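You operate a simulated robot arm through the tools that you are given. There is no shell and no other tool.

You are at the controls of a simulated robot arm. One attempt, no reset.

Task
Put the shipping pin in its holder, then switch the trial machine on, free its stop and home it.

The check looks at the end state, three seconds after you hand in, the way a careful person would. Anything else that was tipped, shoved, dropped, spilled or broken makes it a failure.

Robot
A 7-joint arm with a two-finger gripper, fixed in place. Base frame: the origin is at the foot of the arm, x ahead of it, y to its left, z up. Lengths are in cm, angles in rad, forces in N, time in s.
With the tool pointing down near the work surface it reaches from about 38 to 80 cm from the base axis. Its first joint turns from -2.496 to 2.496 rad. Payload 2.45 kg.
The tool frame sits at the grasp point between the pads (the TCP): z along the fingers, y along the line on which they close. The tips reach 2.6 cm beyond it. The gripper opens to 9.6 cm. The gripper's body begins 6.9 cm behind the TCP.
Orientation is told as [roll, pitch, yaw] about the base's x, y, z axes, in that order, counted from this pose: with the fingers straight down and closing along the base's y, the tool's x points along the base's -x, its y along +y and its z along -z.

Tools
- The arm moves only by the tool nudge_tool. Its argument "motion" is a list of rows, each an object (a shift or turn left out is 0, a gripper value left out holds the last) with "offset": the shift along the tool's x, y, z in cm, a list of three; "turn": the turn, a rotation vector about the tool's x, y, z in rad, a list of three. In form: [{"offset": [tx, ty, tz], "turn": [ax, ay, az]}, ...]. A call has 1 to 20 rows; each row shifts and turns the commanded pose from where the row before left it, along the tool's axes as they then stand. "grip" is the opening, from 0 (shut) to 1 (fully open), set as the call begins (left out, the last holds). Rows are played at 5 a second. More than 5 cm and 0.15 rad between two rows, or a gripper value outside its range, and nothing of the call is played. Where a pose cannot be reached the arm comes as near as it can. A force on the tool above 40 N (or 10 N above the force at the start of the call, whichever is more), or a blocked arm, ends the call early, and 0.2 s more pass. Each finger halts on what it meets, pressing with about 22 N; the grip force reading is that of the motor and also rises with nothing between the fingers. The clock runs only during rows and for 0.2 s after the last one: add rows that do not move to give the fingers time. It gives the time, the measured TCP pose, the force on the tool (base axes), the opening and the grip force at its end, in the units of the frame above (readings bear some noise), with the torque about the TCP (base axes, N m) and any sound that the robot's microphone picked up.
- Cameras (640 x 400 px; columns grow to the right, rows downward): "scene" is fixed at [22, 49.78, 126.22]; the picture's right is [-0.81, -0.59, 0.00], its down [-0.31, 0.43, -0.84] and it looks along [0.50, -0.68, -0.53] (base axes); focal length 344 px, centre (320, 200). "wrist" rides on the gripper at [8.2, 0.3, -9.8] in the tool frame; the picture's right is [-0.04, 1.00, 0.00], its down [-0.73, -0.03, -0.68] and it looks along [-0.68, -0.03, 0.73] (tool axes); focal length 256 px, centre (320, 200). There is no depth. A picture from a camera that has moved, and an enlarged one, comes with that camera's place and axes in the base frame and with its lens. The place of the scene camera against the robot may be out by one fixed shift of up to 1.2 cm in any direction.
- capture(camera): a new picture of that camera. The clock stands still meanwhile.
- lift_body(by): slides the trunk up (or, below 0, down) by that many cm; the arm rides with it, the base frame stays. It gives what a move gives, with no picture.
- enlarge(camera, box): a new picture of the part [left, top, right, bottom] of that camera's present view, enlarged. The clock stands still meanwhile.
- finish_job(): hands the job in; it is judged then, once.

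Nothing tells you positions but the pictures and the camera data. Unless the task says otherwise, let go and move clear before handing in.

The tools are called as a command line: name --argument value ..., lists and objects as JSON in quotes. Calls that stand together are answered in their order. nudge_tool: Moves the arm, as the interface text tells. Its arguments: {"type":"object","properties":{"motion":{"type":"array","items":{"type":"object","properties":{"offset":{"type":"array","items":{"type":"number"}},"turn":{"type":"array","items":{"type":"number"}}}}},"grip":{"type":"number"}},"required":["motion"]} The other tools are called the same way: lift_body (by) slides the trunk up or down; capture (camera) takes a picture; enlarge (camera, box) takes an enlarged picture of a part of a camera's view; finish_job () hands the job in.

At the start:

```text
time: 0.0
tcp_pos: [54.6, -36.21, 102.29]
tool_rot: [-0.001, -0.001, 0.0]
wrist_force: [-0.1, -0.3, -0.9]
ft_torque: [0.0, 0.0, -0.01]
gripper_width: 9.62
gripper_force: 0.1
trunk travel left (down, up): [-55.0, 9.0]
```

scene: 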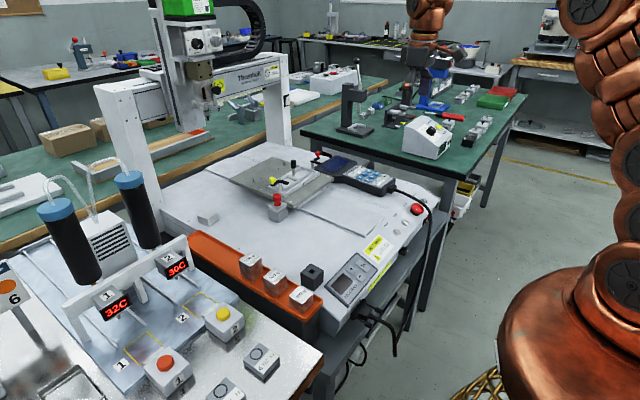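
wrist: 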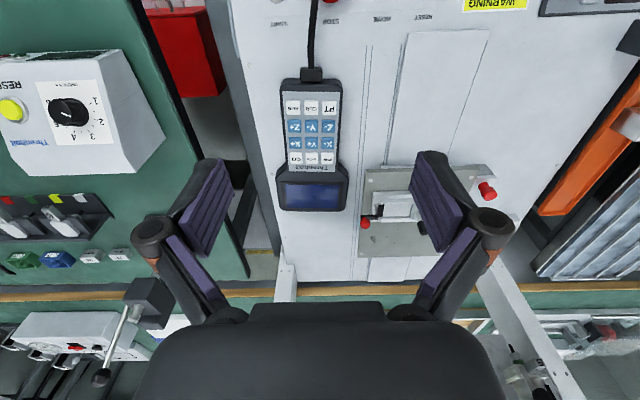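

I see a desktop robot machine (white, with a teach pendant on it), a plate with a pin and clamps, an orange tray with labelled blocks, and other benches. I'll take enlarged pictures first to identify the parts.

enlarge --camera "scene" --box '[180, 140, 440, 340]'

enlarge --camera "scene" --box '[0, 150, 320, 400]'

enlarge --camera "scene" --box '[300, 50, 540, 200]'

enlarge --camera "wrist" --box '[240, 0, 640, 260]'

enlarge --camera "scene" --box '[220, 140, 340, 215]'

enlarge --camera "wrist" --box '[0, 0, 250, 160]'

```text
2.00 times, centred on (310, 240) of scene
camera zoom: at [22.0, 49.78, 126.22], right [-0.81, -0.59, 0.0], down [-0.31, 0.43, -0.84], along [0.5, -0.68, -0.53], focal length 688 px, centre (340, 120)
```

zoom: 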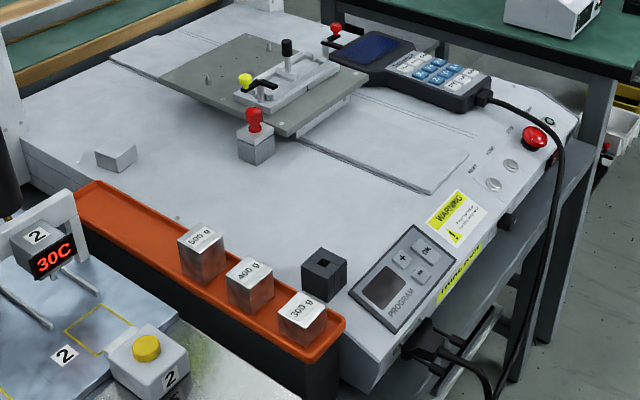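

```text
1.60 times, centred on (160, 275) of scene
camera zoom: at [22.0, 49.78, 126.22], right [-0.81, -0.59, 0.0], down [-0.31, 0.43, -0.84], along [0.5, -0.68, -0.53], focal length 550 px, centre (576, 80)
```

zoom: 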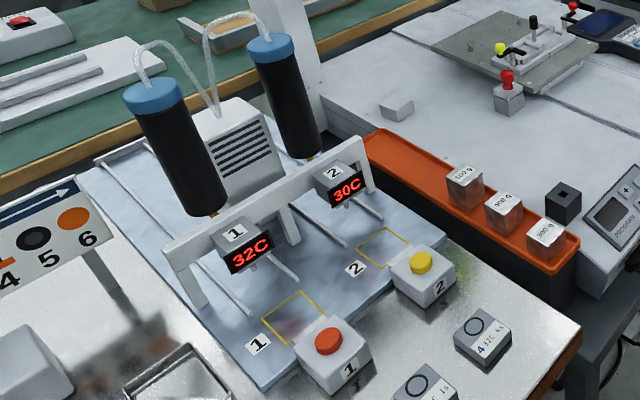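

```text
2.67 times, centred on (420, 125) of scene
camera zoom: at [22.0, 49.78, 126.22], right [-0.81, -0.59, 0.0], down [-0.31, 0.43, -0.84], along [0.5, -0.68, -0.53], focal length 917 px, centre (53, 400)
```

zoom: 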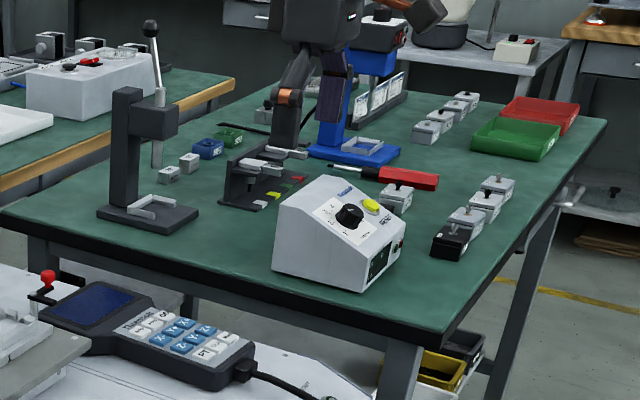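

```text
1.54 times, centred on (440, 130) of wrist
camera zoom: at [46.43, -35.95, 112.1], right [0.04, 1.0, 0.0], down [0.73, -0.03, 0.68], along [0.68, -0.03, -0.73], focal length 394 px, centre (135, 308)
```

zoom: 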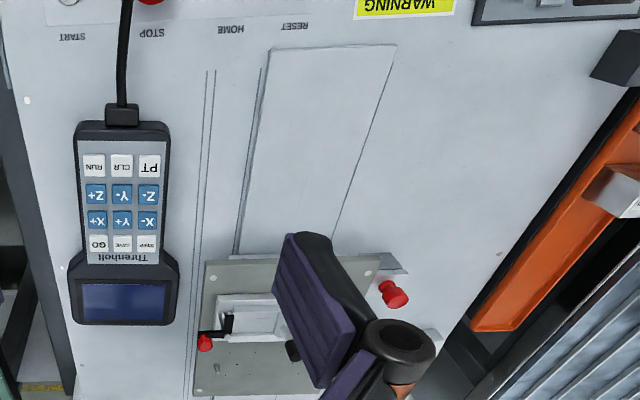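

```text
5.33 times, centred on (280, 178) of scene
camera zoom: at [22.0, 49.78, 126.22], right [-0.81, -0.59, 0.0], down [-0.31, 0.43, -0.84], along [0.5, -0.68, -0.53], focal length 1834 px, centre (533, 320)
```

zoom: 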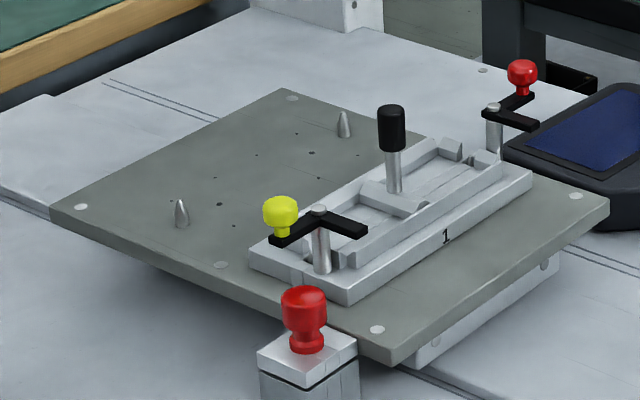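

```text
2.50 times, centred on (125, 80) of wrist
camera zoom: at [46.43, -35.95, 112.1], right [0.04, 1.0, 0.0], down [0.73, -0.03, 0.68], along [0.68, -0.03, -0.73], focal length 640 px, centre (808, 500)
```

zoom: 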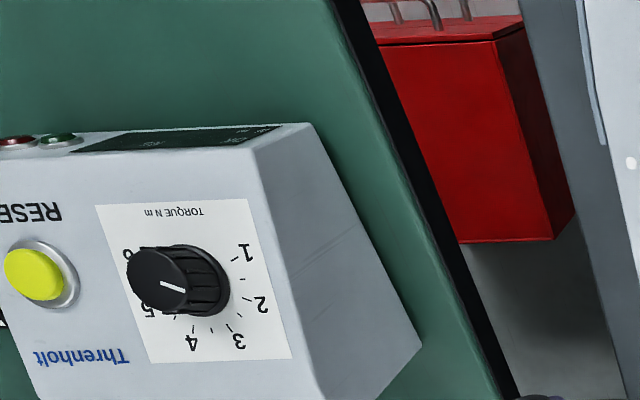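

The scene is busy, so I'm zooming in further on the front panel, the pin block, the dark holder block and any labels.

enlarge --camera "scene" --box '[320, 180, 448, 260]'

enlarge --camera "scene" --box '[290, 240, 418, 320]'

enlarge --camera "scene" --box '[180, 180, 308, 260]'

enlarge --camera "scene" --box '[150, 0, 310, 100]'

enlarge --camera "scene" --box '[320, 260, 480, 360]'

```text
5.00 times, centred on (384, 220) of scene
camera zoom: at [22.0, 49.78, 126.22], right [-0.81, -0.59, 0.0], down [-0.31, 0.43, -0.84], along [0.5, -0.68, -0.53], focal length 1719 px, centre (0, 100)
```

zoom: 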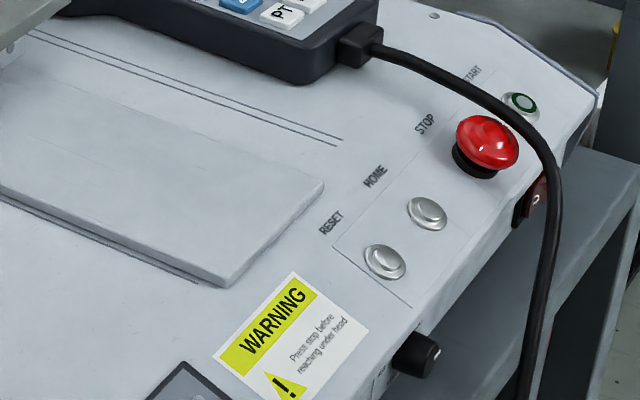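

```text
5.00 times, centred on (354, 280) of scene
camera zoom: at [22.0, 49.78, 126.22], right [-0.81, -0.59, 0.0], down [-0.31, 0.43, -0.84], along [0.5, -0.68, -0.53], focal length 1719 px, centre (150, -200)
```

zoom: 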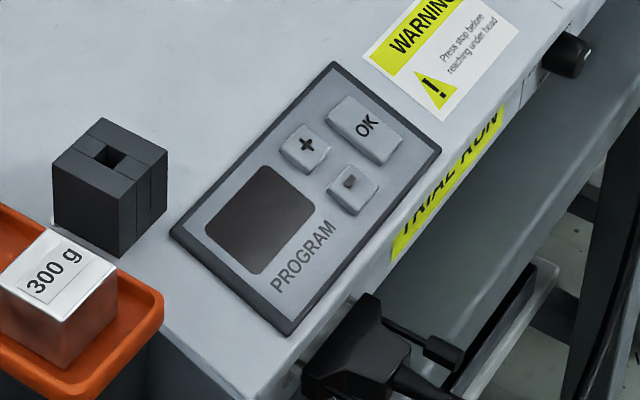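

```text
5.00 times, centred on (244, 220) of scene
camera zoom: at [22.0, 49.78, 126.22], right [-0.81, -0.59, 0.0], down [-0.31, 0.43, -0.84], along [0.5, -0.68, -0.53], focal length 1719 px, centre (700, 100)
```

zoom: 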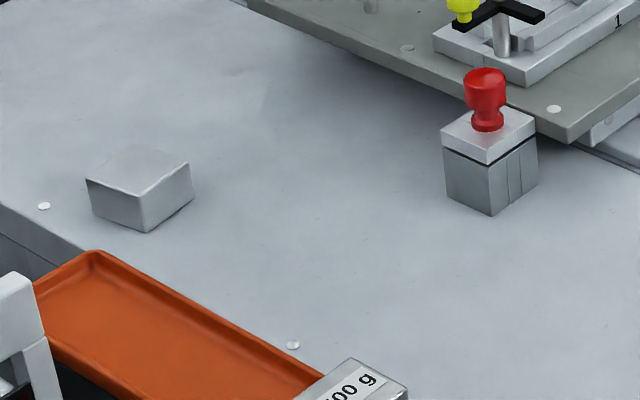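

```text
4.00 times, centred on (230, 50) of scene
camera zoom: at [22.0, 49.78, 126.22], right [-0.81, -0.59, 0.0], down [-0.31, 0.43, -0.84], along [0.5, -0.68, -0.53], focal length 1375 px, centre (680, 800)
```

zoom: 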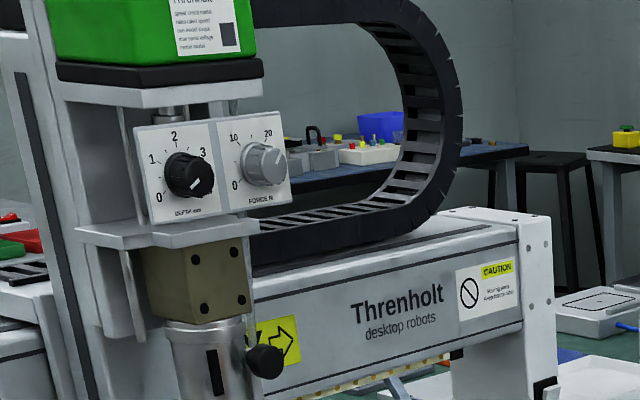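

```text
4.00 times, centred on (400, 310) of scene
camera zoom: at [22.0, 49.78, 126.22], right [-0.81, -0.59, 0.0], down [-0.31, 0.43, -0.84], along [0.5, -0.68, -0.53], focal length 1375 px, centre (0, -240)
```

zoom: 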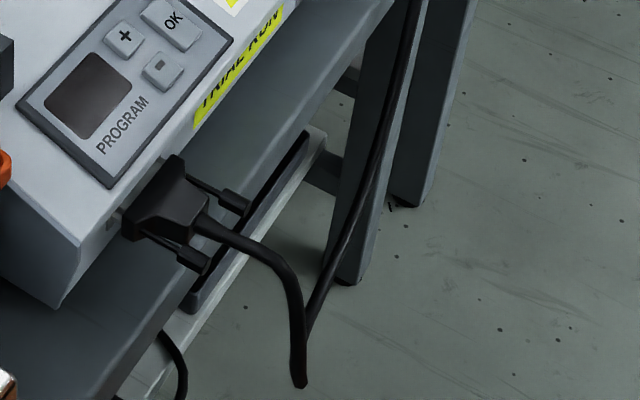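

The "TRIAL RUN" machine is the white desktop robot. The red-headed pin sits in a small metal block beside the plate, the dark block with a square hole looks like its holder, and the STOP mushroom and a red rocker are on the front panel. I'll move back and down to look at the panel with the wrist camera.

nudge_tool --motion '[{"offset": [2.2, 1.5, 1.8]}, {"offset": [2.2, 1.5, 1.8]}, {"offset": [2.2, 1.5, 1.8]}, {"offset": [2.2, 1.5, 1.8]}, {}]'

capture --camera "wrist"

capture --camera "scene"

```text
time: 1.2
tcp_pos: [45.67, -30.39, 95.16]
tool_rot: [0.0, 0.001, 0.001]
wrist_force: [0.0, 0.1, 0.3]
ft_torque: [-0.04, -0.01, 0.03]
gripper_width: 9.61
gripper_force: 0.1
trunk travel left (down, up): [-55.0, 9.0]
```

```text
taken
camera wrist: at [37.64, -29.97, 104.98], right [0.04, 1.0, 0.0], down [0.73, -0.03, 0.68], along [0.68, -0.03, -0.73], focal length 256 px, centre (320, 200)
```

wrist: 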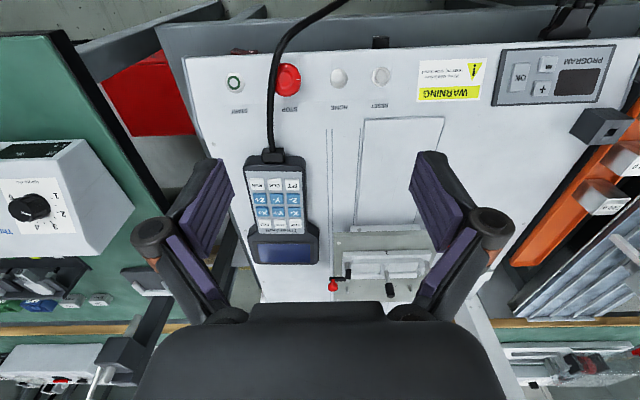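

```text
taken
```

scene: 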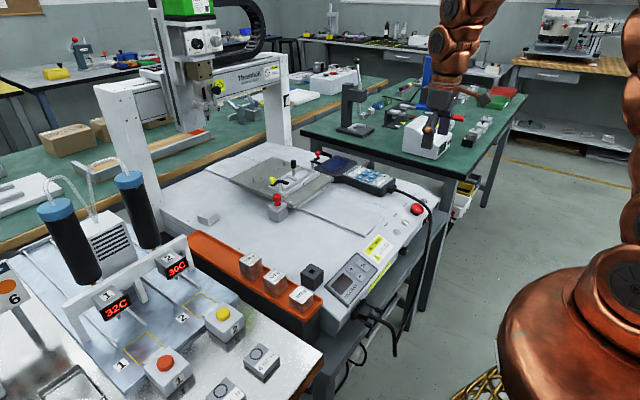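

The panel is in view: START, STOP (red mushroom), HOME and RESET run along the front edge. I'll zoom in on these, and on the pin and holder.

enlarge --camera "wrist" --box '[200, 30, 440, 150]'

enlarge --camera "wrist" --box '[260, 50, 340, 100]'

enlarge --camera "wrist" --box '[480, 30, 640, 160]'

enlarge --camera "scene" --box '[395, 190, 451, 225]'

```text
2.67 times, centred on (320, 90) of wrist
camera zoom: at [37.64, -29.97, 104.98], right [0.04, 1.0, 0.0], down [0.73, -0.03, 0.68], along [0.68, -0.03, -0.73], focal length 683 px, centre (320, 493)
```

zoom: 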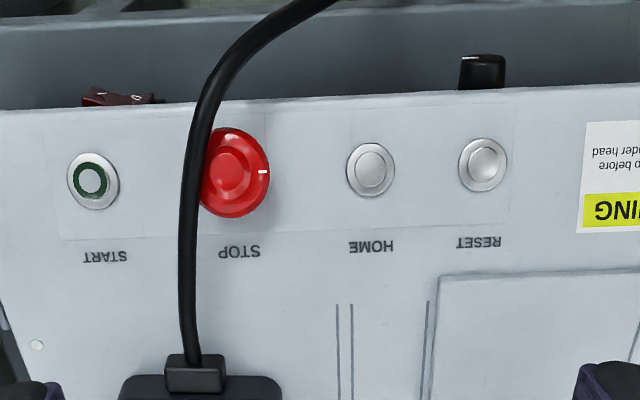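

```text
8.00 times, centred on (300, 75) of wrist
camera zoom: at [37.64, -29.97, 104.98], right [0.04, 1.0, 0.0], down [0.73, -0.03, 0.68], along [0.68, -0.03, -0.73], focal length 2048 px, centre (480, 1200)
```

zoom: 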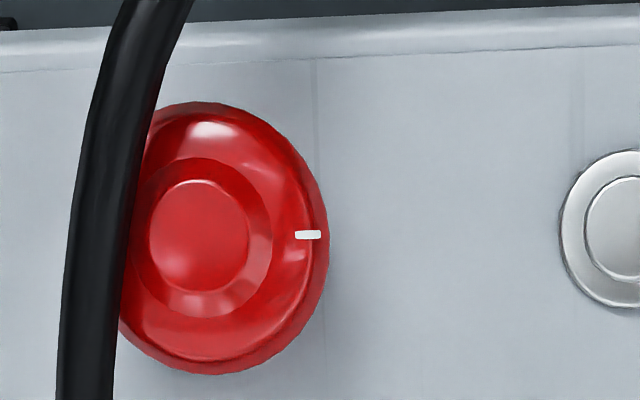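

```text
3.08 times, centred on (560, 95) of wrist
camera zoom: at [37.64, -29.97, 104.98], right [0.04, 1.0, 0.0], down [0.73, -0.03, 0.68], along [0.68, -0.03, -0.73], focal length 788 px, centre (-418, 523)
```

zoom: 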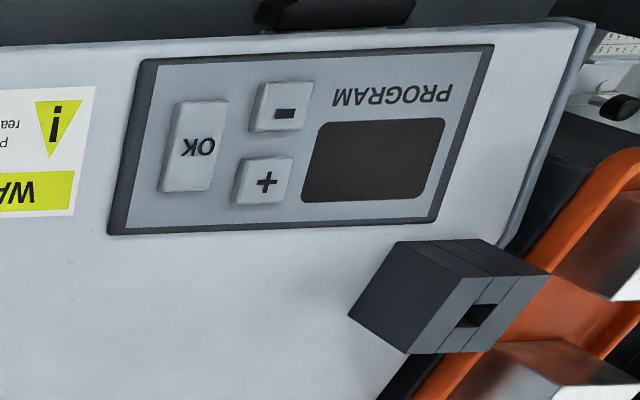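

```text
11.43 times, centred on (423, 208) of scene
camera zoom: at [22.0, 49.78, 126.22], right [-0.81, -0.59, 0.0], down [-0.31, 0.43, -0.84], along [0.5, -0.68, -0.53], focal length 3929 px, centre (-857, 114)
```

zoom: 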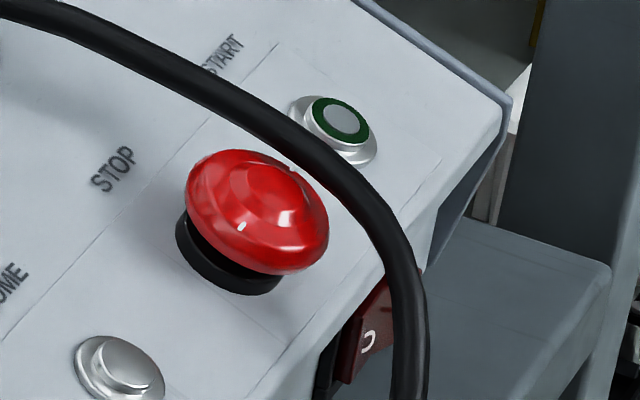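

Estimates so far: pin head about (78, -7, 77.5), holder hole about (55.5, 7, 74.3), STOP about (48.5, -34.5, 70.5). I'll move over to inspect the pin and the holder.

nudge_tool --motion '[{"offset": [-2.2, 2.9, 0.3]}, {"offset": [-2.2, 2.9, 0.3]}, {"offset": [-2.2, 2.9, 0.3]}, {"offset": [-2.2, 2.9, 0.3]}, {"offset": [-2.2, 2.9, 0.3]}, {"offset": [-2.2, 2.9, 0.3]}, {"offset": [-2.2, 2.9, 0.3]}, {"offset": [-2.2, 2.9, 0.3]}, {}]'

capture --camera "wrist"

enlarge --camera "wrist" --box '[220, 140, 420, 265]'

enlarge --camera "wrist" --box '[300, 0, 500, 125]'

capture --camera "scene"

```text
time: 3.2
tcp_pos: [63.21, -6.99, 92.71]
tool_rot: [0.0, 0.002, 0.001]
wrist_force: [0.0, 0.3, -0.1]
ft_torque: [-0.02, 0.01, 0.0]
gripper_width: 9.61
gripper_force: 0.0
trunk travel left (down, up): [-55.0, 9.0]
```

```text
taken
camera wrist: at [55.22, -6.6, 102.4], right [0.04, 1.0, 0.0], down [0.73, -0.03, 0.68], along [0.68, -0.03, -0.73], focal length 256 px, centre (320, 200)
```

wrist: 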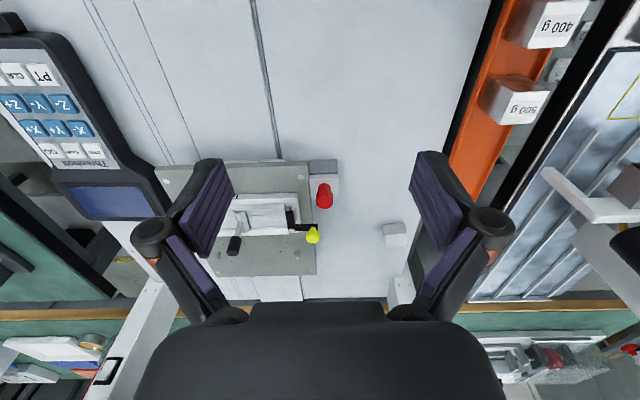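

```text
3.20 times, centred on (320, 202) of wrist
camera zoom: at [55.22, -6.6, 102.4], right [0.04, 1.0, 0.0], down [0.73, -0.03, 0.68], along [0.68, -0.03, -0.73], focal length 819 px, centre (320, 192)
```

zoom: 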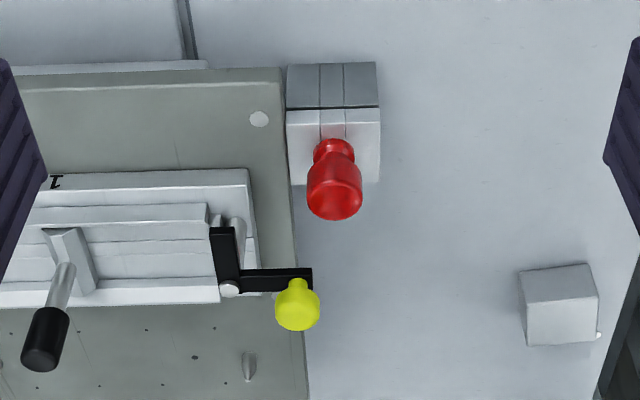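

```text
3.20 times, centred on (400, 62) of wrist
camera zoom: at [55.22, -6.6, 102.4], right [0.04, 1.0, 0.0], down [0.73, -0.03, 0.68], along [0.68, -0.03, -0.73], focal length 819 px, centre (64, 640)
```

zoom: 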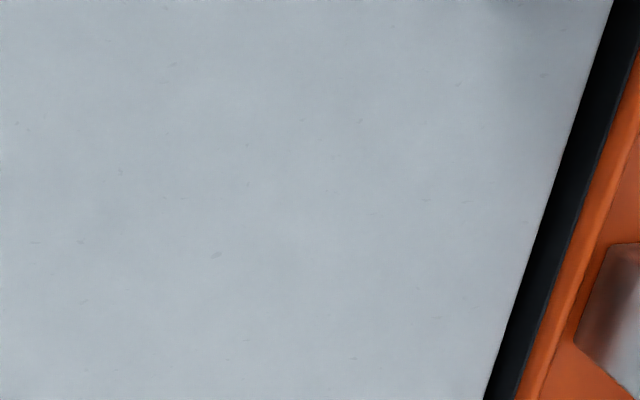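

```text
taken
```

scene: 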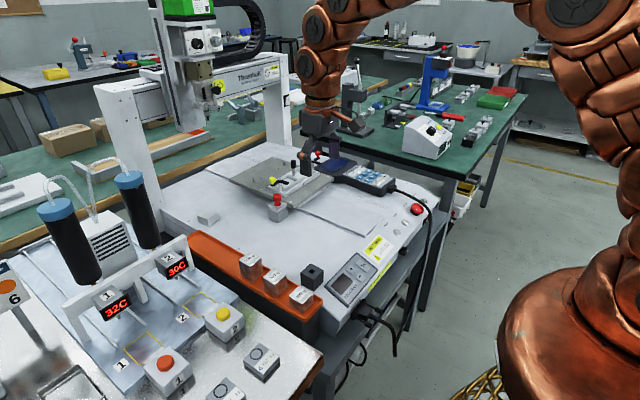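

The pin head reads at about (78, -7, 77.7), with the neck seated on a split metal block. I'll move above it with the fingers half open and check alignment before descending.

nudge_tool --grip 0.5 --motion '[{"offset": [-3.7, 0, 1.5]}, {"offset": [-3.7, 0, 1.5]}, {"offset": [-3.7, 0, 1.5]}, {"offset": [-3.6, 0, 1.5]}, {}, {}]'

enlarge --camera "scene" --box '[230, 130, 358, 210]'

capture --camera "wrist"

```text
time: 4.6
tcp_pos: [78.12, -7.29, 86.64]
tool_rot: [-0.001, 0.001, 0.001]
wrist_force: [-0.1, 0.2, -0.8]
ft_torque: [-0.02, 0.03, 0.0]
gripper_width: 4.81
gripper_force: 0.0
trunk travel left (down, up): [-55.0, 9.0]
```

```text
5.00 times, centred on (294, 170) of scene
camera zoom: at [22.0, 49.78, 126.22], right [-0.81, -0.59, 0.0], down [-0.31, 0.43, -0.84], along [0.5, -0.68, -0.53], focal length 1719 px, centre (450, 350)
```

zoom: 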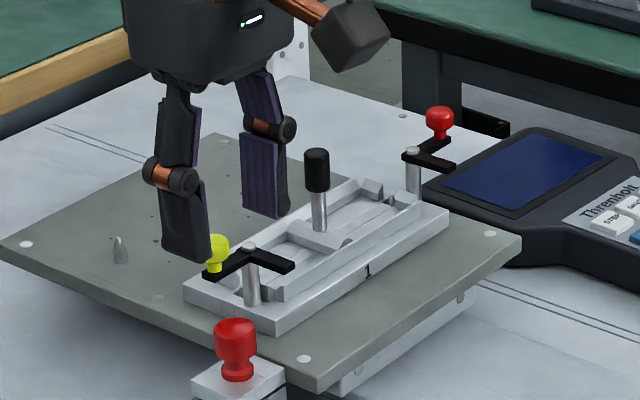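

```text
taken
camera wrist: at [69.92, -6.84, 96.34], right [0.04, 1.0, 0.0], down [0.73, -0.03, 0.68], along [0.68, -0.03, -0.73], focal length 256 px, centre (320, 200)
```

wrist: 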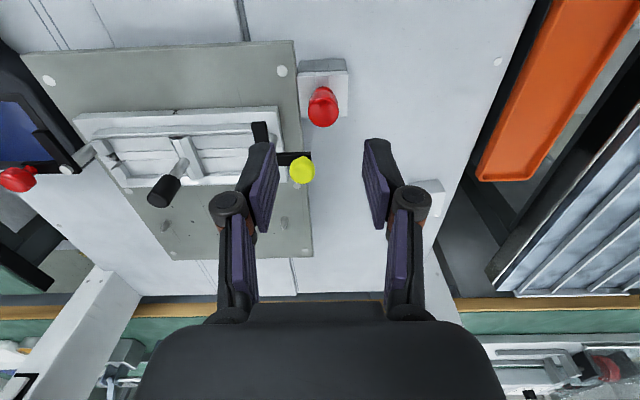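

The fingers line up over the pin, which now reads (77.95, -7.05). I'll descend to just above gripping height and check.

nudge_tool --motion '[{"offset": [0.1, 0.2, 2.4]}, {"offset": [0, 0, 2.4]}, {"offset": [0, 0, 1.6]}, {"offset": [0, 0, 0.6]}, {}]'

enlarge --camera "scene" --box '[240, 160, 320, 210]'

enlarge --camera "wrist" --box '[240, 80, 400, 240]'

```text
time: 5.8
tcp_pos: [77.92, -6.78, 79.86]
tool_rot: [0.001, 0.0, 0.001]
wrist_force: [0.9, 0.8, 0.7]
ft_torque: [-0.03, 0.0, -0.02]
gripper_width: 4.77
gripper_force: 0.1
trunk travel left (down, up): [-55.0, 9.0]
```

```text
8.00 times, centred on (280, 185) of scene
camera zoom: at [22.0, 49.78, 126.22], right [-0.81, -0.59, 0.0], down [-0.31, 0.43, -0.84], along [0.5, -0.68, -0.53], focal length 2750 px, centre (640, 320)
```

zoom: 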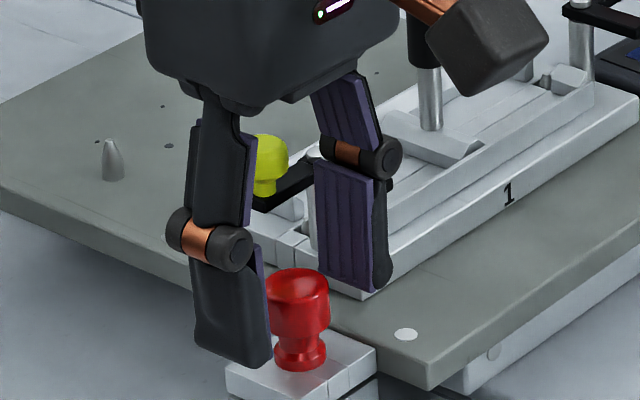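

```text
2.50 times, centred on (320, 160) of wrist
camera zoom: at [69.67, -6.48, 89.52], right [0.04, 1.0, 0.0], down [0.73, -0.03, 0.68], along [0.68, -0.03, -0.73], focal length 640 px, centre (320, 300)
```

zoom: 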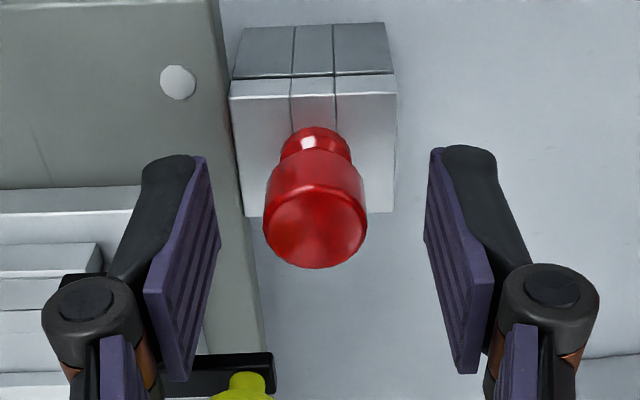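

The head sits between the pads, with the neck bottom near z≈75.5 and the head top near 78.5. I'll drop about 1.6 cm and close.

nudge_tool --motion '[{"offset": [0.05, -0.15, 0.6]}, {"offset": [0, 0, 0.5]}, {"offset": [0, 0, 0.4]}, {}]'

nudge_tool --grip 0.0 --motion '[{}, {}, {}, {}, {}]'

enlarge --camera "scene" --box '[240, 160, 320, 210]'

enlarge --camera "wrist" --box '[240, 80, 400, 240]'

```text
time: 6.8
tcp_pos: [77.75, -7.05, 78.23]
tool_rot: [0.0, 0.0, -0.002]
wrist_force: [1.2, 0.5, 0.4]
ft_torque: [0.0, -0.02, 0.05]
gripper_width: 4.74
gripper_force: 0.1
trunk travel left (down, up): [-55.0, 9.0]
```

```text
time: 8.0
tcp_pos: [77.88, -7.13, 78.32]
tool_rot: [0.001, -0.003, 0.001]
wrist_force: [1.1, -3.5, 10.4]
ft_torque: [-0.14, 0.0, 0.05]
gripper_width: 2.08
gripper_force: 22.0
trunk travel left (down, up): [-55.0, 9.0]
```

```text
8.00 times, centred on (280, 185) of scene
camera zoom: at [22.0, 49.78, 126.22], right [-0.81, -0.59, 0.0], down [-0.31, 0.43, -0.84], along [0.5, -0.68, -0.53], focal length 2750 px, centre (640, 320)
```

zoom: 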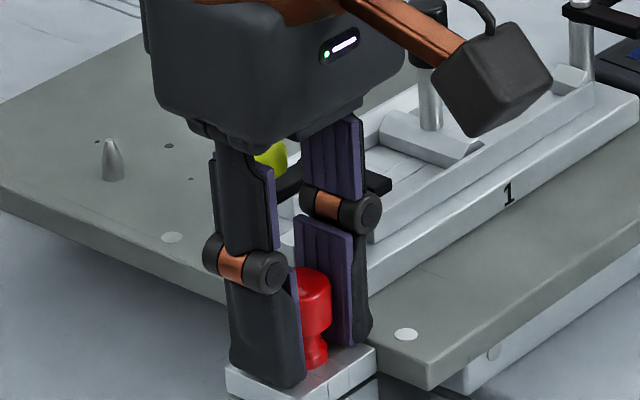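

```text
2.50 times, centred on (320, 160) of wrist
camera zoom: at [69.69, -6.66, 88.06], right [0.04, 1.0, 0.0], down [0.73, -0.03, 0.68], along [0.68, -0.03, -0.73], focal length 640 px, centre (320, 300)
```

zoom: 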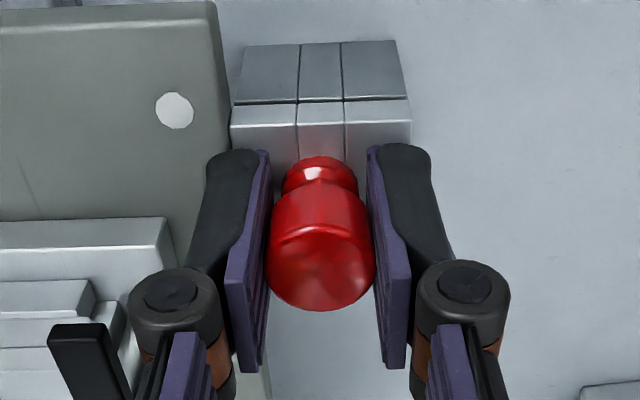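

The pin head is gripped at a 2.08 cm opening. I'll pull straight up gently.

nudge_tool --motion '[{"offset": [0, 0, -0.3]}, {"offset": [0, 0, -0.3]}, {}]'

enlarge --camera "scene" --box '[240, 160, 320, 210]'

```text
time: 8.8
tcp_pos: [77.81, -7.04, 78.88]
tool_rot: [0.001, 0.001, 0.004]
wrist_force: [0.5, 0.6, -0.4]
ft_torque: [-0.02, -0.02, 0.04]
gripper_width: 2.09
gripper_force: 21.8
trunk travel left (down, up): [-55.0, 9.0]
```

```text
8.00 times, centred on (280, 185) of scene
camera zoom: at [22.0, 49.78, 126.22], right [-0.81, -0.59, 0.0], down [-0.31, 0.43, -0.84], along [0.5, -0.68, -0.53], focal length 2750 px, centre (640, 320)
```

zoom: 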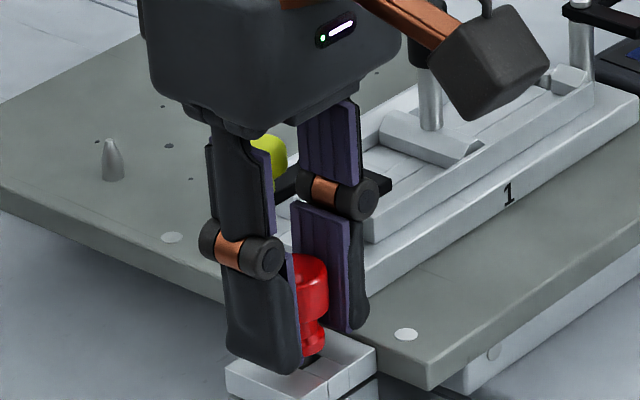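

The pin is rising freely, and its dark shank is starting to show. I'll keep pulling up.

nudge_tool --motion '[{"offset": [0, 0, -0.8]}, {"offset": [0, 0, -0.8]}, {"offset": [0, 0, -0.8]}, {"offset": [0, 0, -0.8]}, {"offset": [0, 0, -0.8]}, {}]'

enlarge --camera "scene" --box '[240, 150, 320, 210]'

enlarge --camera "wrist" --box '[240, 60, 400, 240]'

```text
time: 10.2
tcp_pos: [77.76, -6.96, 82.76]
tool_rot: [0.0, 0.002, 0.002]
wrist_force: [-0.8, -0.2, -0.6]
ft_torque: [0.01, -0.02, 0.01]
gripper_width: 2.1
gripper_force: 21.7
trunk travel left (down, up): [-55.0, 9.0]
```

```text
6.67 times, centred on (280, 180) of scene
camera zoom: at [22.0, 49.78, 126.22], right [-0.81, -0.59, 0.0], down [-0.31, 0.43, -0.84], along [0.5, -0.68, -0.53], focal length 2292 px, centre (587, 333)
```

zoom: 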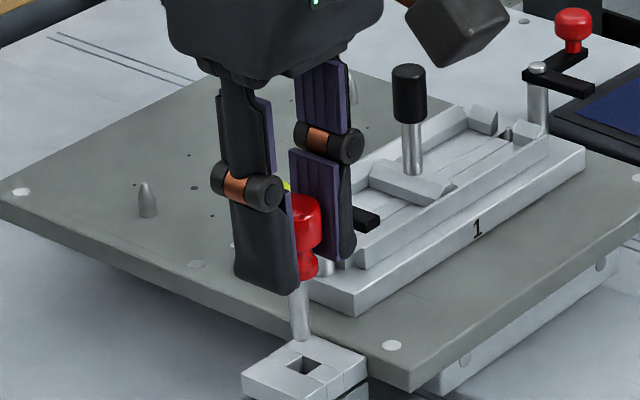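

```text
2.22 times, centred on (320, 150) of wrist
camera zoom: at [69.73, -6.59, 92.57], right [0.04, 1.0, 0.0], down [0.73, -0.03, 0.68], along [0.68, -0.03, -0.73], focal length 569 px, centre (320, 311)
```

zoom: 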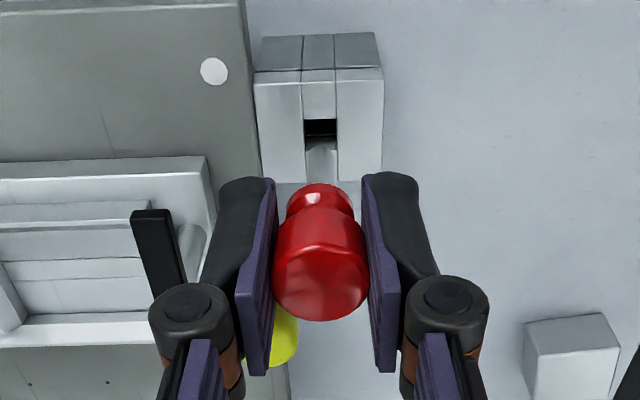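

The pin is out, with a round shank about 0.9 cm thick and the block's square hole visible. I'll lift higher and move back toward the holder to locate its hole accurately.

nudge_tool --motion '[{"offset": [0, 0, -2.6]}, {"offset": [0, 0, -2.6]}, {"offset": [3.0, 0.9, 0]}, {"offset": [3.3, 1.0, 0]}, {"offset": [3.3, 1.0, 0]}, {"offset": [3.3, 1.0, 0]}, {"offset": [3.3, 1.0, 0]}, {"offset": [3.3, 1.0, 0]}, {"offset": [3.3, 1.0, 0]}, {"offset": [3.3, 1.0, 0]}, {"offset": [3.3, 1.0, 0]}, {}]'

capture --camera "wrist"

enlarge --camera "wrist" --box '[320, 80, 480, 200]'

enlarge --camera "scene" --box '[280, 180, 440, 280]'

```text
time: 12.8
tcp_pos: [48.33, 1.64, 88.03]
tool_rot: [-0.001, 0.001, -0.001]
wrist_force: [-0.1, 1.4, -1.5]
ft_torque: [-0.01, 0.01, -0.01]
gripper_width: 2.1
gripper_force: 22.0
trunk travel left (down, up): [-55.0, 9.0]
```

```text
taken
camera wrist: at [40.19, 2.0, 97.82], right [0.04, 1.0, 0.0], down [0.73, -0.03, 0.68], along [0.68, -0.03, -0.73], focal length 256 px, centre (320, 200)
```

wrist: 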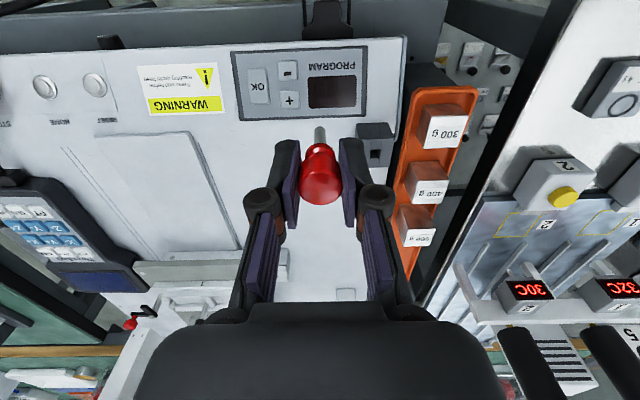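

```text
3.33 times, centred on (400, 140) of wrist
camera zoom: at [40.19, 2.0, 97.82], right [0.04, 1.0, 0.0], down [0.73, -0.03, 0.68], along [0.68, -0.03, -0.73], focal length 853 px, centre (53, 400)
```

zoom: 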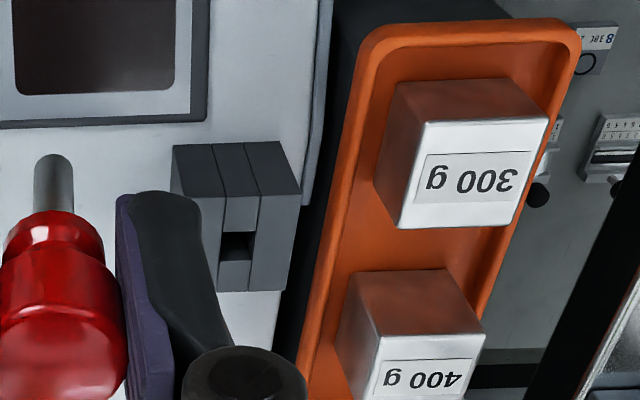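

```text
4.00 times, centred on (360, 230) of scene
camera zoom: at [22.0, 49.78, 126.22], right [-0.81, -0.59, 0.0], down [-0.31, 0.43, -0.84], along [0.5, -0.68, -0.53], focal length 1375 px, centre (160, 80)
```

zoom: 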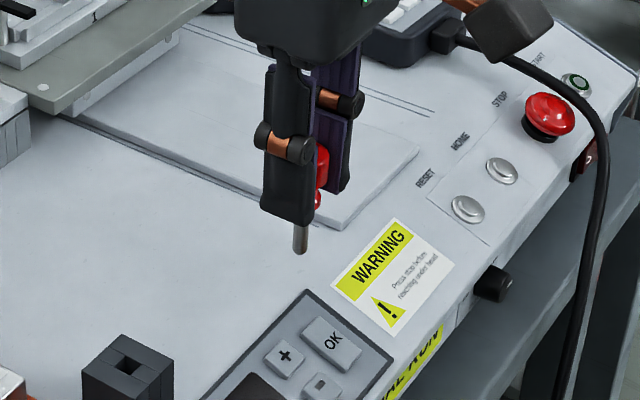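

The holder hole triangulates to (55.6, 7.25, 74.4) and the pin tip is about 5.7 cm below the TCP. I'll move above the hole and check.

nudge_tool --motion '[{"offset": [-2.4, 1.9, 0]}, {"offset": [-2.4, 1.9, 0]}, {"offset": [-2.4, 1.8, 1.0]}, {"offset": [0, 0, 2.0]}, {"offset": [0, 0, 2.0]}, {}, {}]'

enlarge --camera "wrist" --box '[240, 40, 400, 200]'

enlarge --camera "scene" --box '[280, 230, 360, 290]'

```text
time: 14.4
tcp_pos: [55.75, 7.31, 83.06]
tool_rot: [0.001, 0.001, 0.001]
wrist_force: [-0.2, 0.7, -0.1]
ft_torque: [0.02, -0.04, 0.0]
gripper_width: 2.1
gripper_force: 21.9
trunk travel left (down, up): [-55.0, 9.0]
```

```text
2.50 times, centred on (320, 120) of wrist
camera zoom: at [47.67, 7.78, 92.83], right [0.04, 1.0, 0.0], down [0.73, -0.03, 0.68], along [0.68, -0.03, -0.73], focal length 640 px, centre (320, 400)
```

zoom: 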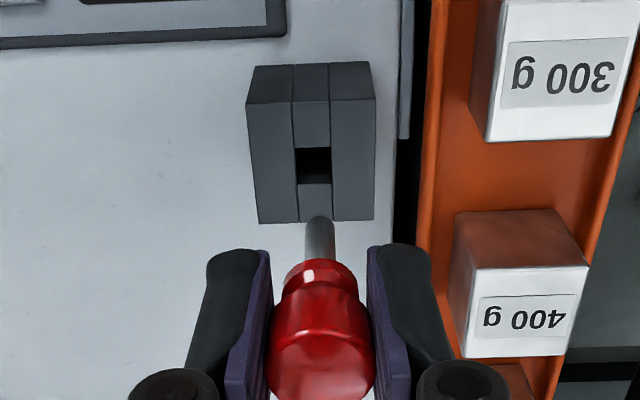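

```text
6.67 times, centred on (320, 260) of scene
camera zoom: at [22.0, 49.78, 126.22], right [-0.81, -0.59, 0.0], down [-0.31, 0.43, -0.84], along [0.5, -0.68, -0.53], focal length 2292 px, centre (320, -200)
```

zoom: 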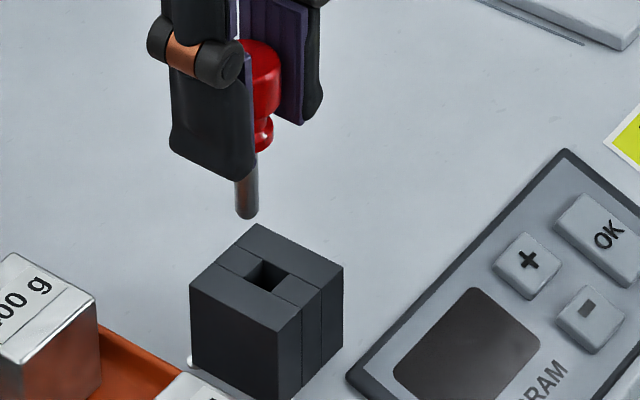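

The pin tip is slightly ahead and to the left of the hole, by about 0.55 cm in x and 0.17 cm in y. I'll correct that, descend a little and check again.

nudge_tool --motion '[{"offset": [0.55, -0.17, 0]}, {"offset": [0, 0, 0.7]}, {"offset": [0, 0, 0.6]}, {}, {}]'

enlarge --camera "wrist" --box '[280, 70, 360, 150]'

enlarge --camera "scene" --box '[290, 245, 338, 281]'

```text
time: 15.6
tcp_pos: [55.34, 7.42, 81.79]
tool_rot: [-0.001, 0.0, -0.001]
wrist_force: [-0.4, 1.2, -0.5]
ft_torque: [-0.01, -0.01, 0.0]
gripper_width: 2.1
gripper_force: 21.9
trunk travel left (down, up): [-55.0, 9.0]
```

```text
5.00 times, centred on (320, 110) of wrist
camera zoom: at [47.13, 7.66, 91.52], right [0.04, 1.0, 0.0], down [0.73, -0.03, 0.68], along [0.68, -0.03, -0.73], focal length 1280 px, centre (320, 650)
```

zoom: 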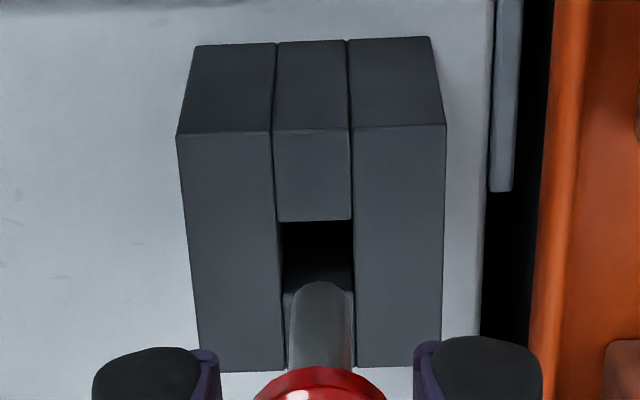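

```text
11.11 times, centred on (314, 263) of scene
camera zoom: at [22.0, 49.78, 126.22], right [-0.81, -0.59, 0.0], down [-0.31, 0.43, -0.84], along [0.5, -0.68, -0.53], focal length 3820 px, centre (387, -500)
```

zoom: 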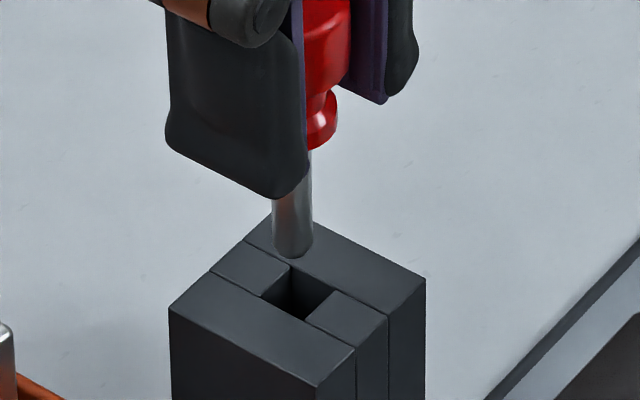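

The pin is nearly centred. I'll make a tiny correction and lower it slowly toward the hole.

nudge_tool --motion '[{"offset": [0.1, -0.05, 0.2]}, {"offset": [0, 0, 0.3]}, {"offset": [0, 0, 0.3]}, {}]'

enlarge --camera "wrist" --box '[280, 70, 360, 150]'

enlarge --camera "scene" --box '[290, 245, 338, 281]'

```text
time: 16.6
tcp_pos: [55.18, 7.21, 80.87]
tool_rot: [0.0, 0.0, -0.002]
wrist_force: [0.9, -0.1, 0.7]
ft_torque: [0.01, -0.01, 0.02]
gripper_width: 2.08
gripper_force: 21.9
trunk travel left (down, up): [-55.0, 9.0]
```

```text
5.00 times, centred on (320, 110) of wrist
camera zoom: at [46.97, 7.59, 90.65], right [0.04, 1.0, 0.0], down [0.73, -0.03, 0.68], along [0.68, -0.03, -0.73], focal length 1280 px, centre (320, 650)
```

zoom: 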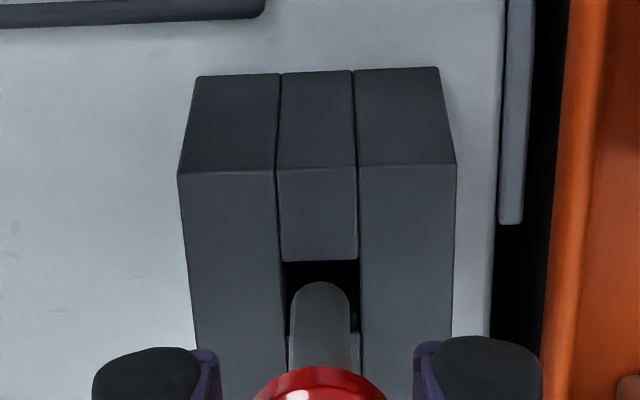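

```text
11.11 times, centred on (314, 263) of scene
camera zoom: at [22.0, 49.78, 126.22], right [-0.81, -0.59, 0.0], down [-0.31, 0.43, -0.84], along [0.5, -0.68, -0.53], focal length 3820 px, centre (387, -500)
```

zoom: 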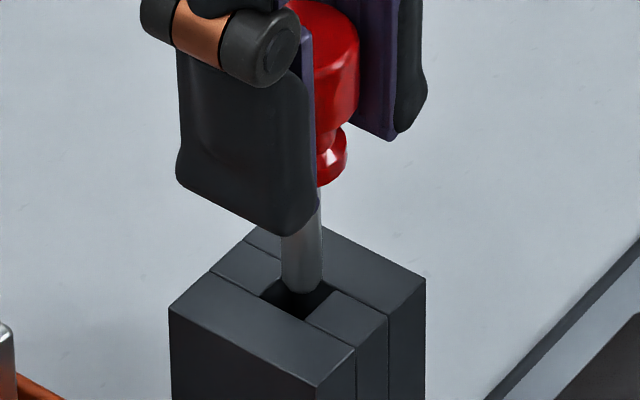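

Aligned within about a millimetre. I'll lower it into the hole in small steps and watch the force.

nudge_tool --motion '[{"offset": [0, 0.03, 0.3]}, {"offset": [0, 0, 0.3]}, {"offset": [0, 0, 0.3]}, {"offset": [0, 0, 0.3]}, {}]'

enlarge --camera "scene" --box '[290, 245, 338, 281]'

```text
time: 17.8
tcp_pos: [54.99, 7.22, 79.79]
tool_rot: [-0.001, -0.001, -0.001]
wrist_force: [3.0, -0.3, 0.4]
ft_torque: [0.02, -0.21, -0.04]
gripper_width: 2.09
gripper_force: 22.1
trunk travel left (down, up): [-55.0, 9.0]
```

```text
11.11 times, centred on (314, 263) of scene
camera zoom: at [22.0, 49.78, 126.22], right [-0.81, -0.59, 0.0], down [-0.31, 0.43, -0.84], along [0.5, -0.68, -0.53], focal length 3820 px, centre (387, -500)
```

zoom: 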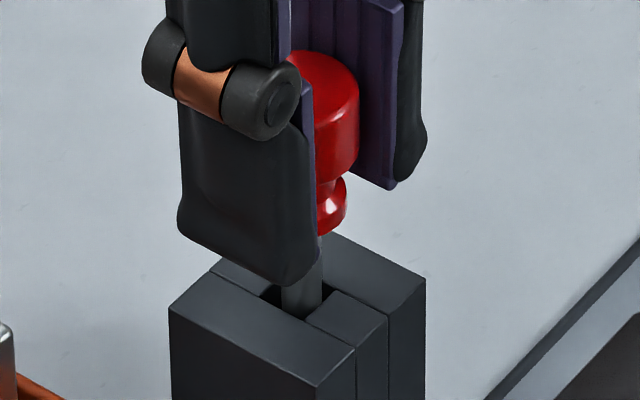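

The pin is inside the hole, touching the near wall lightly (about 3 N in x). I'll shift 1 mm forward and continue down.

nudge_tool --motion '[{"offset": [-0.15, 0, 0]}, {"offset": [0, 0, 0.3]}, {"offset": [0, 0, 0.3]}, {"offset": [0, 0, 0.3]}, {"offset": [0, 0, 0.3]}, {}]'

enlarge --camera "scene" --box '[290, 245, 338, 281]'

```text
time: 19.2
tcp_pos: [55.19, 7.24, 78.53]
tool_rot: [0.0, 0.0, -0.002]
wrist_force: [-0.9, -0.6, -0.6]
ft_torque: [0.04, -0.02, 0.0]
gripper_width: 2.1
gripper_force: 21.4
trunk travel left (down, up): [-55.0, 9.0]
```

```text
11.11 times, centred on (314, 263) of scene
camera zoom: at [22.0, 49.78, 126.22], right [-0.81, -0.59, 0.0], down [-0.31, 0.43, -0.84], along [0.5, -0.68, -0.53], focal length 3820 px, centre (387, -500)
```

zoom: 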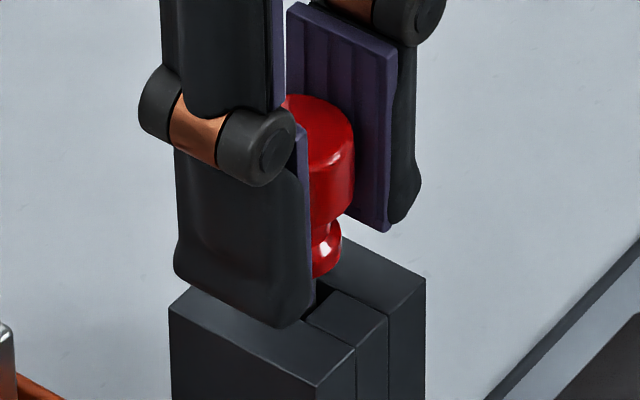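

It's sliding freely, with about 1 cm still to go. I'll continue until it seats.

nudge_tool --motion '[{"offset": [0, 0, 0.25]}, {"offset": [0, 0, 0.25]}, {"offset": [0, 0, 0.2]}, {"offset": [0, 0, 0.15]}, {"offset": [0, 0, 0.15]}, {}]'

enlarge --camera "scene" --box '[290, 245, 338, 281]'

```text
time: 20.6
tcp_pos: [55.2, 7.27, 77.57]
tool_rot: [0.0, -0.001, 0.0]
wrist_force: [-0.9, -0.5, 0.1]
ft_torque: [-0.04, 0.0, 0.0]
gripper_width: 2.09
gripper_force: 22.6
trunk travel left (down, up): [-55.0, 9.0]
```

```text
11.11 times, centred on (314, 263) of scene
camera zoom: at [22.0, 49.78, 126.22], right [-0.81, -0.59, 0.0], down [-0.31, 0.43, -0.84], along [0.5, -0.68, -0.53], focal length 3820 px, centre (387, -500)
```

zoom: 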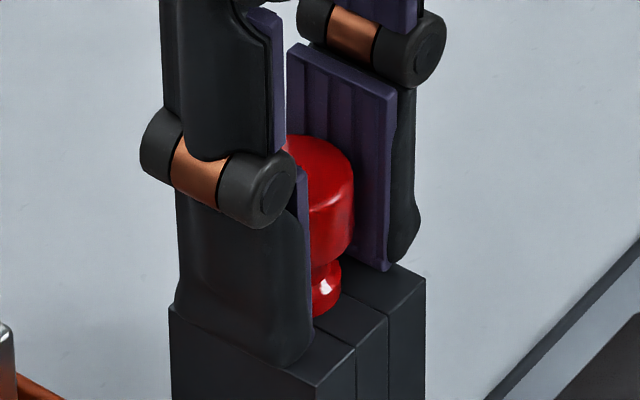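

The neck is almost on the holder top. I'll ease down the last few millimetres until contact.

nudge_tool --motion '[{"offset": [0, 0, 0.1]}, {"offset": [0, 0, 0.1]}, {}]'

nudge_tool --motion '[{"offset": [0, 0, 0.1]}, {}]'

enlarge --camera "scene" --box '[290, 245, 338, 281]'

enlarge --camera "wrist" --box '[260, 90, 380, 210]'

```text
time: 21.4
tcp_pos: [55.29, 7.29, 77.45]
tool_rot: [0.001, -0.003, 0.002]
wrist_force: [0.2, 1.7, 4.9]
ft_torque: [0.04, -0.01, -0.01]
gripper_width: 2.08
gripper_force: 22.3
trunk travel left (down, up): [-55.0, 9.0]
```

```text
time: 22.0
tcp_pos: [55.16, 7.35, 77.22]
tool_rot: [0.0, -0.001, -0.001]
wrist_force: [1.7, 3.0, 18.3]
ft_torque: [0.05, -0.04, 0.02]
gripper_width: 2.1
gripper_force: 22.6
trunk travel left (down, up): [-55.0, 9.0]
```

```text
11.11 times, centred on (314, 263) of scene
camera zoom: at [22.0, 49.78, 126.22], right [-0.81, -0.59, 0.0], down [-0.31, 0.43, -0.84], along [0.5, -0.68, -0.53], focal length 3820 px, centre (387, -500)
```

zoom: 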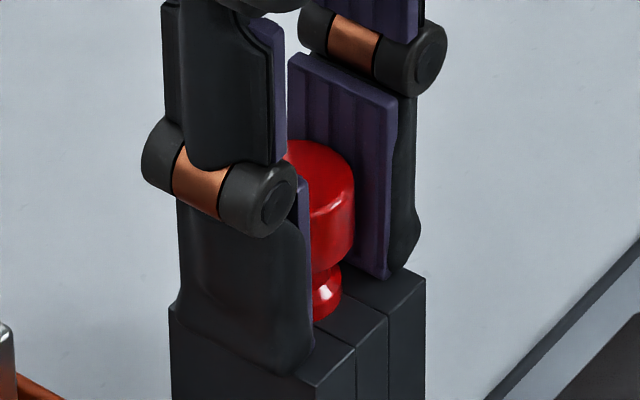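

```text
3.33 times, centred on (320, 150) of wrist
camera zoom: at [47.06, 7.61, 87.04], right [0.04, 1.0, 0.0], down [0.73, -0.03, 0.68], along [0.68, -0.03, -0.73], focal length 853 px, centre (320, 367)
```

zoom: 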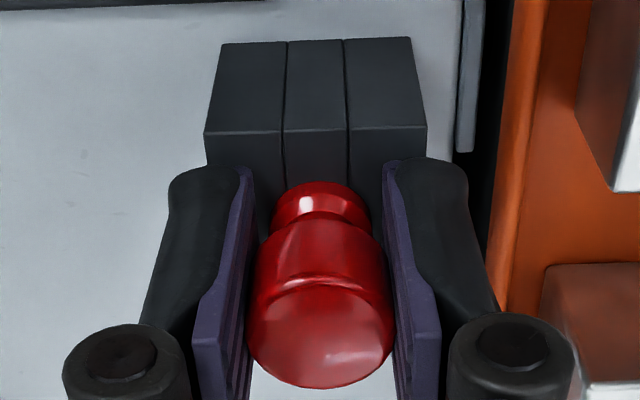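

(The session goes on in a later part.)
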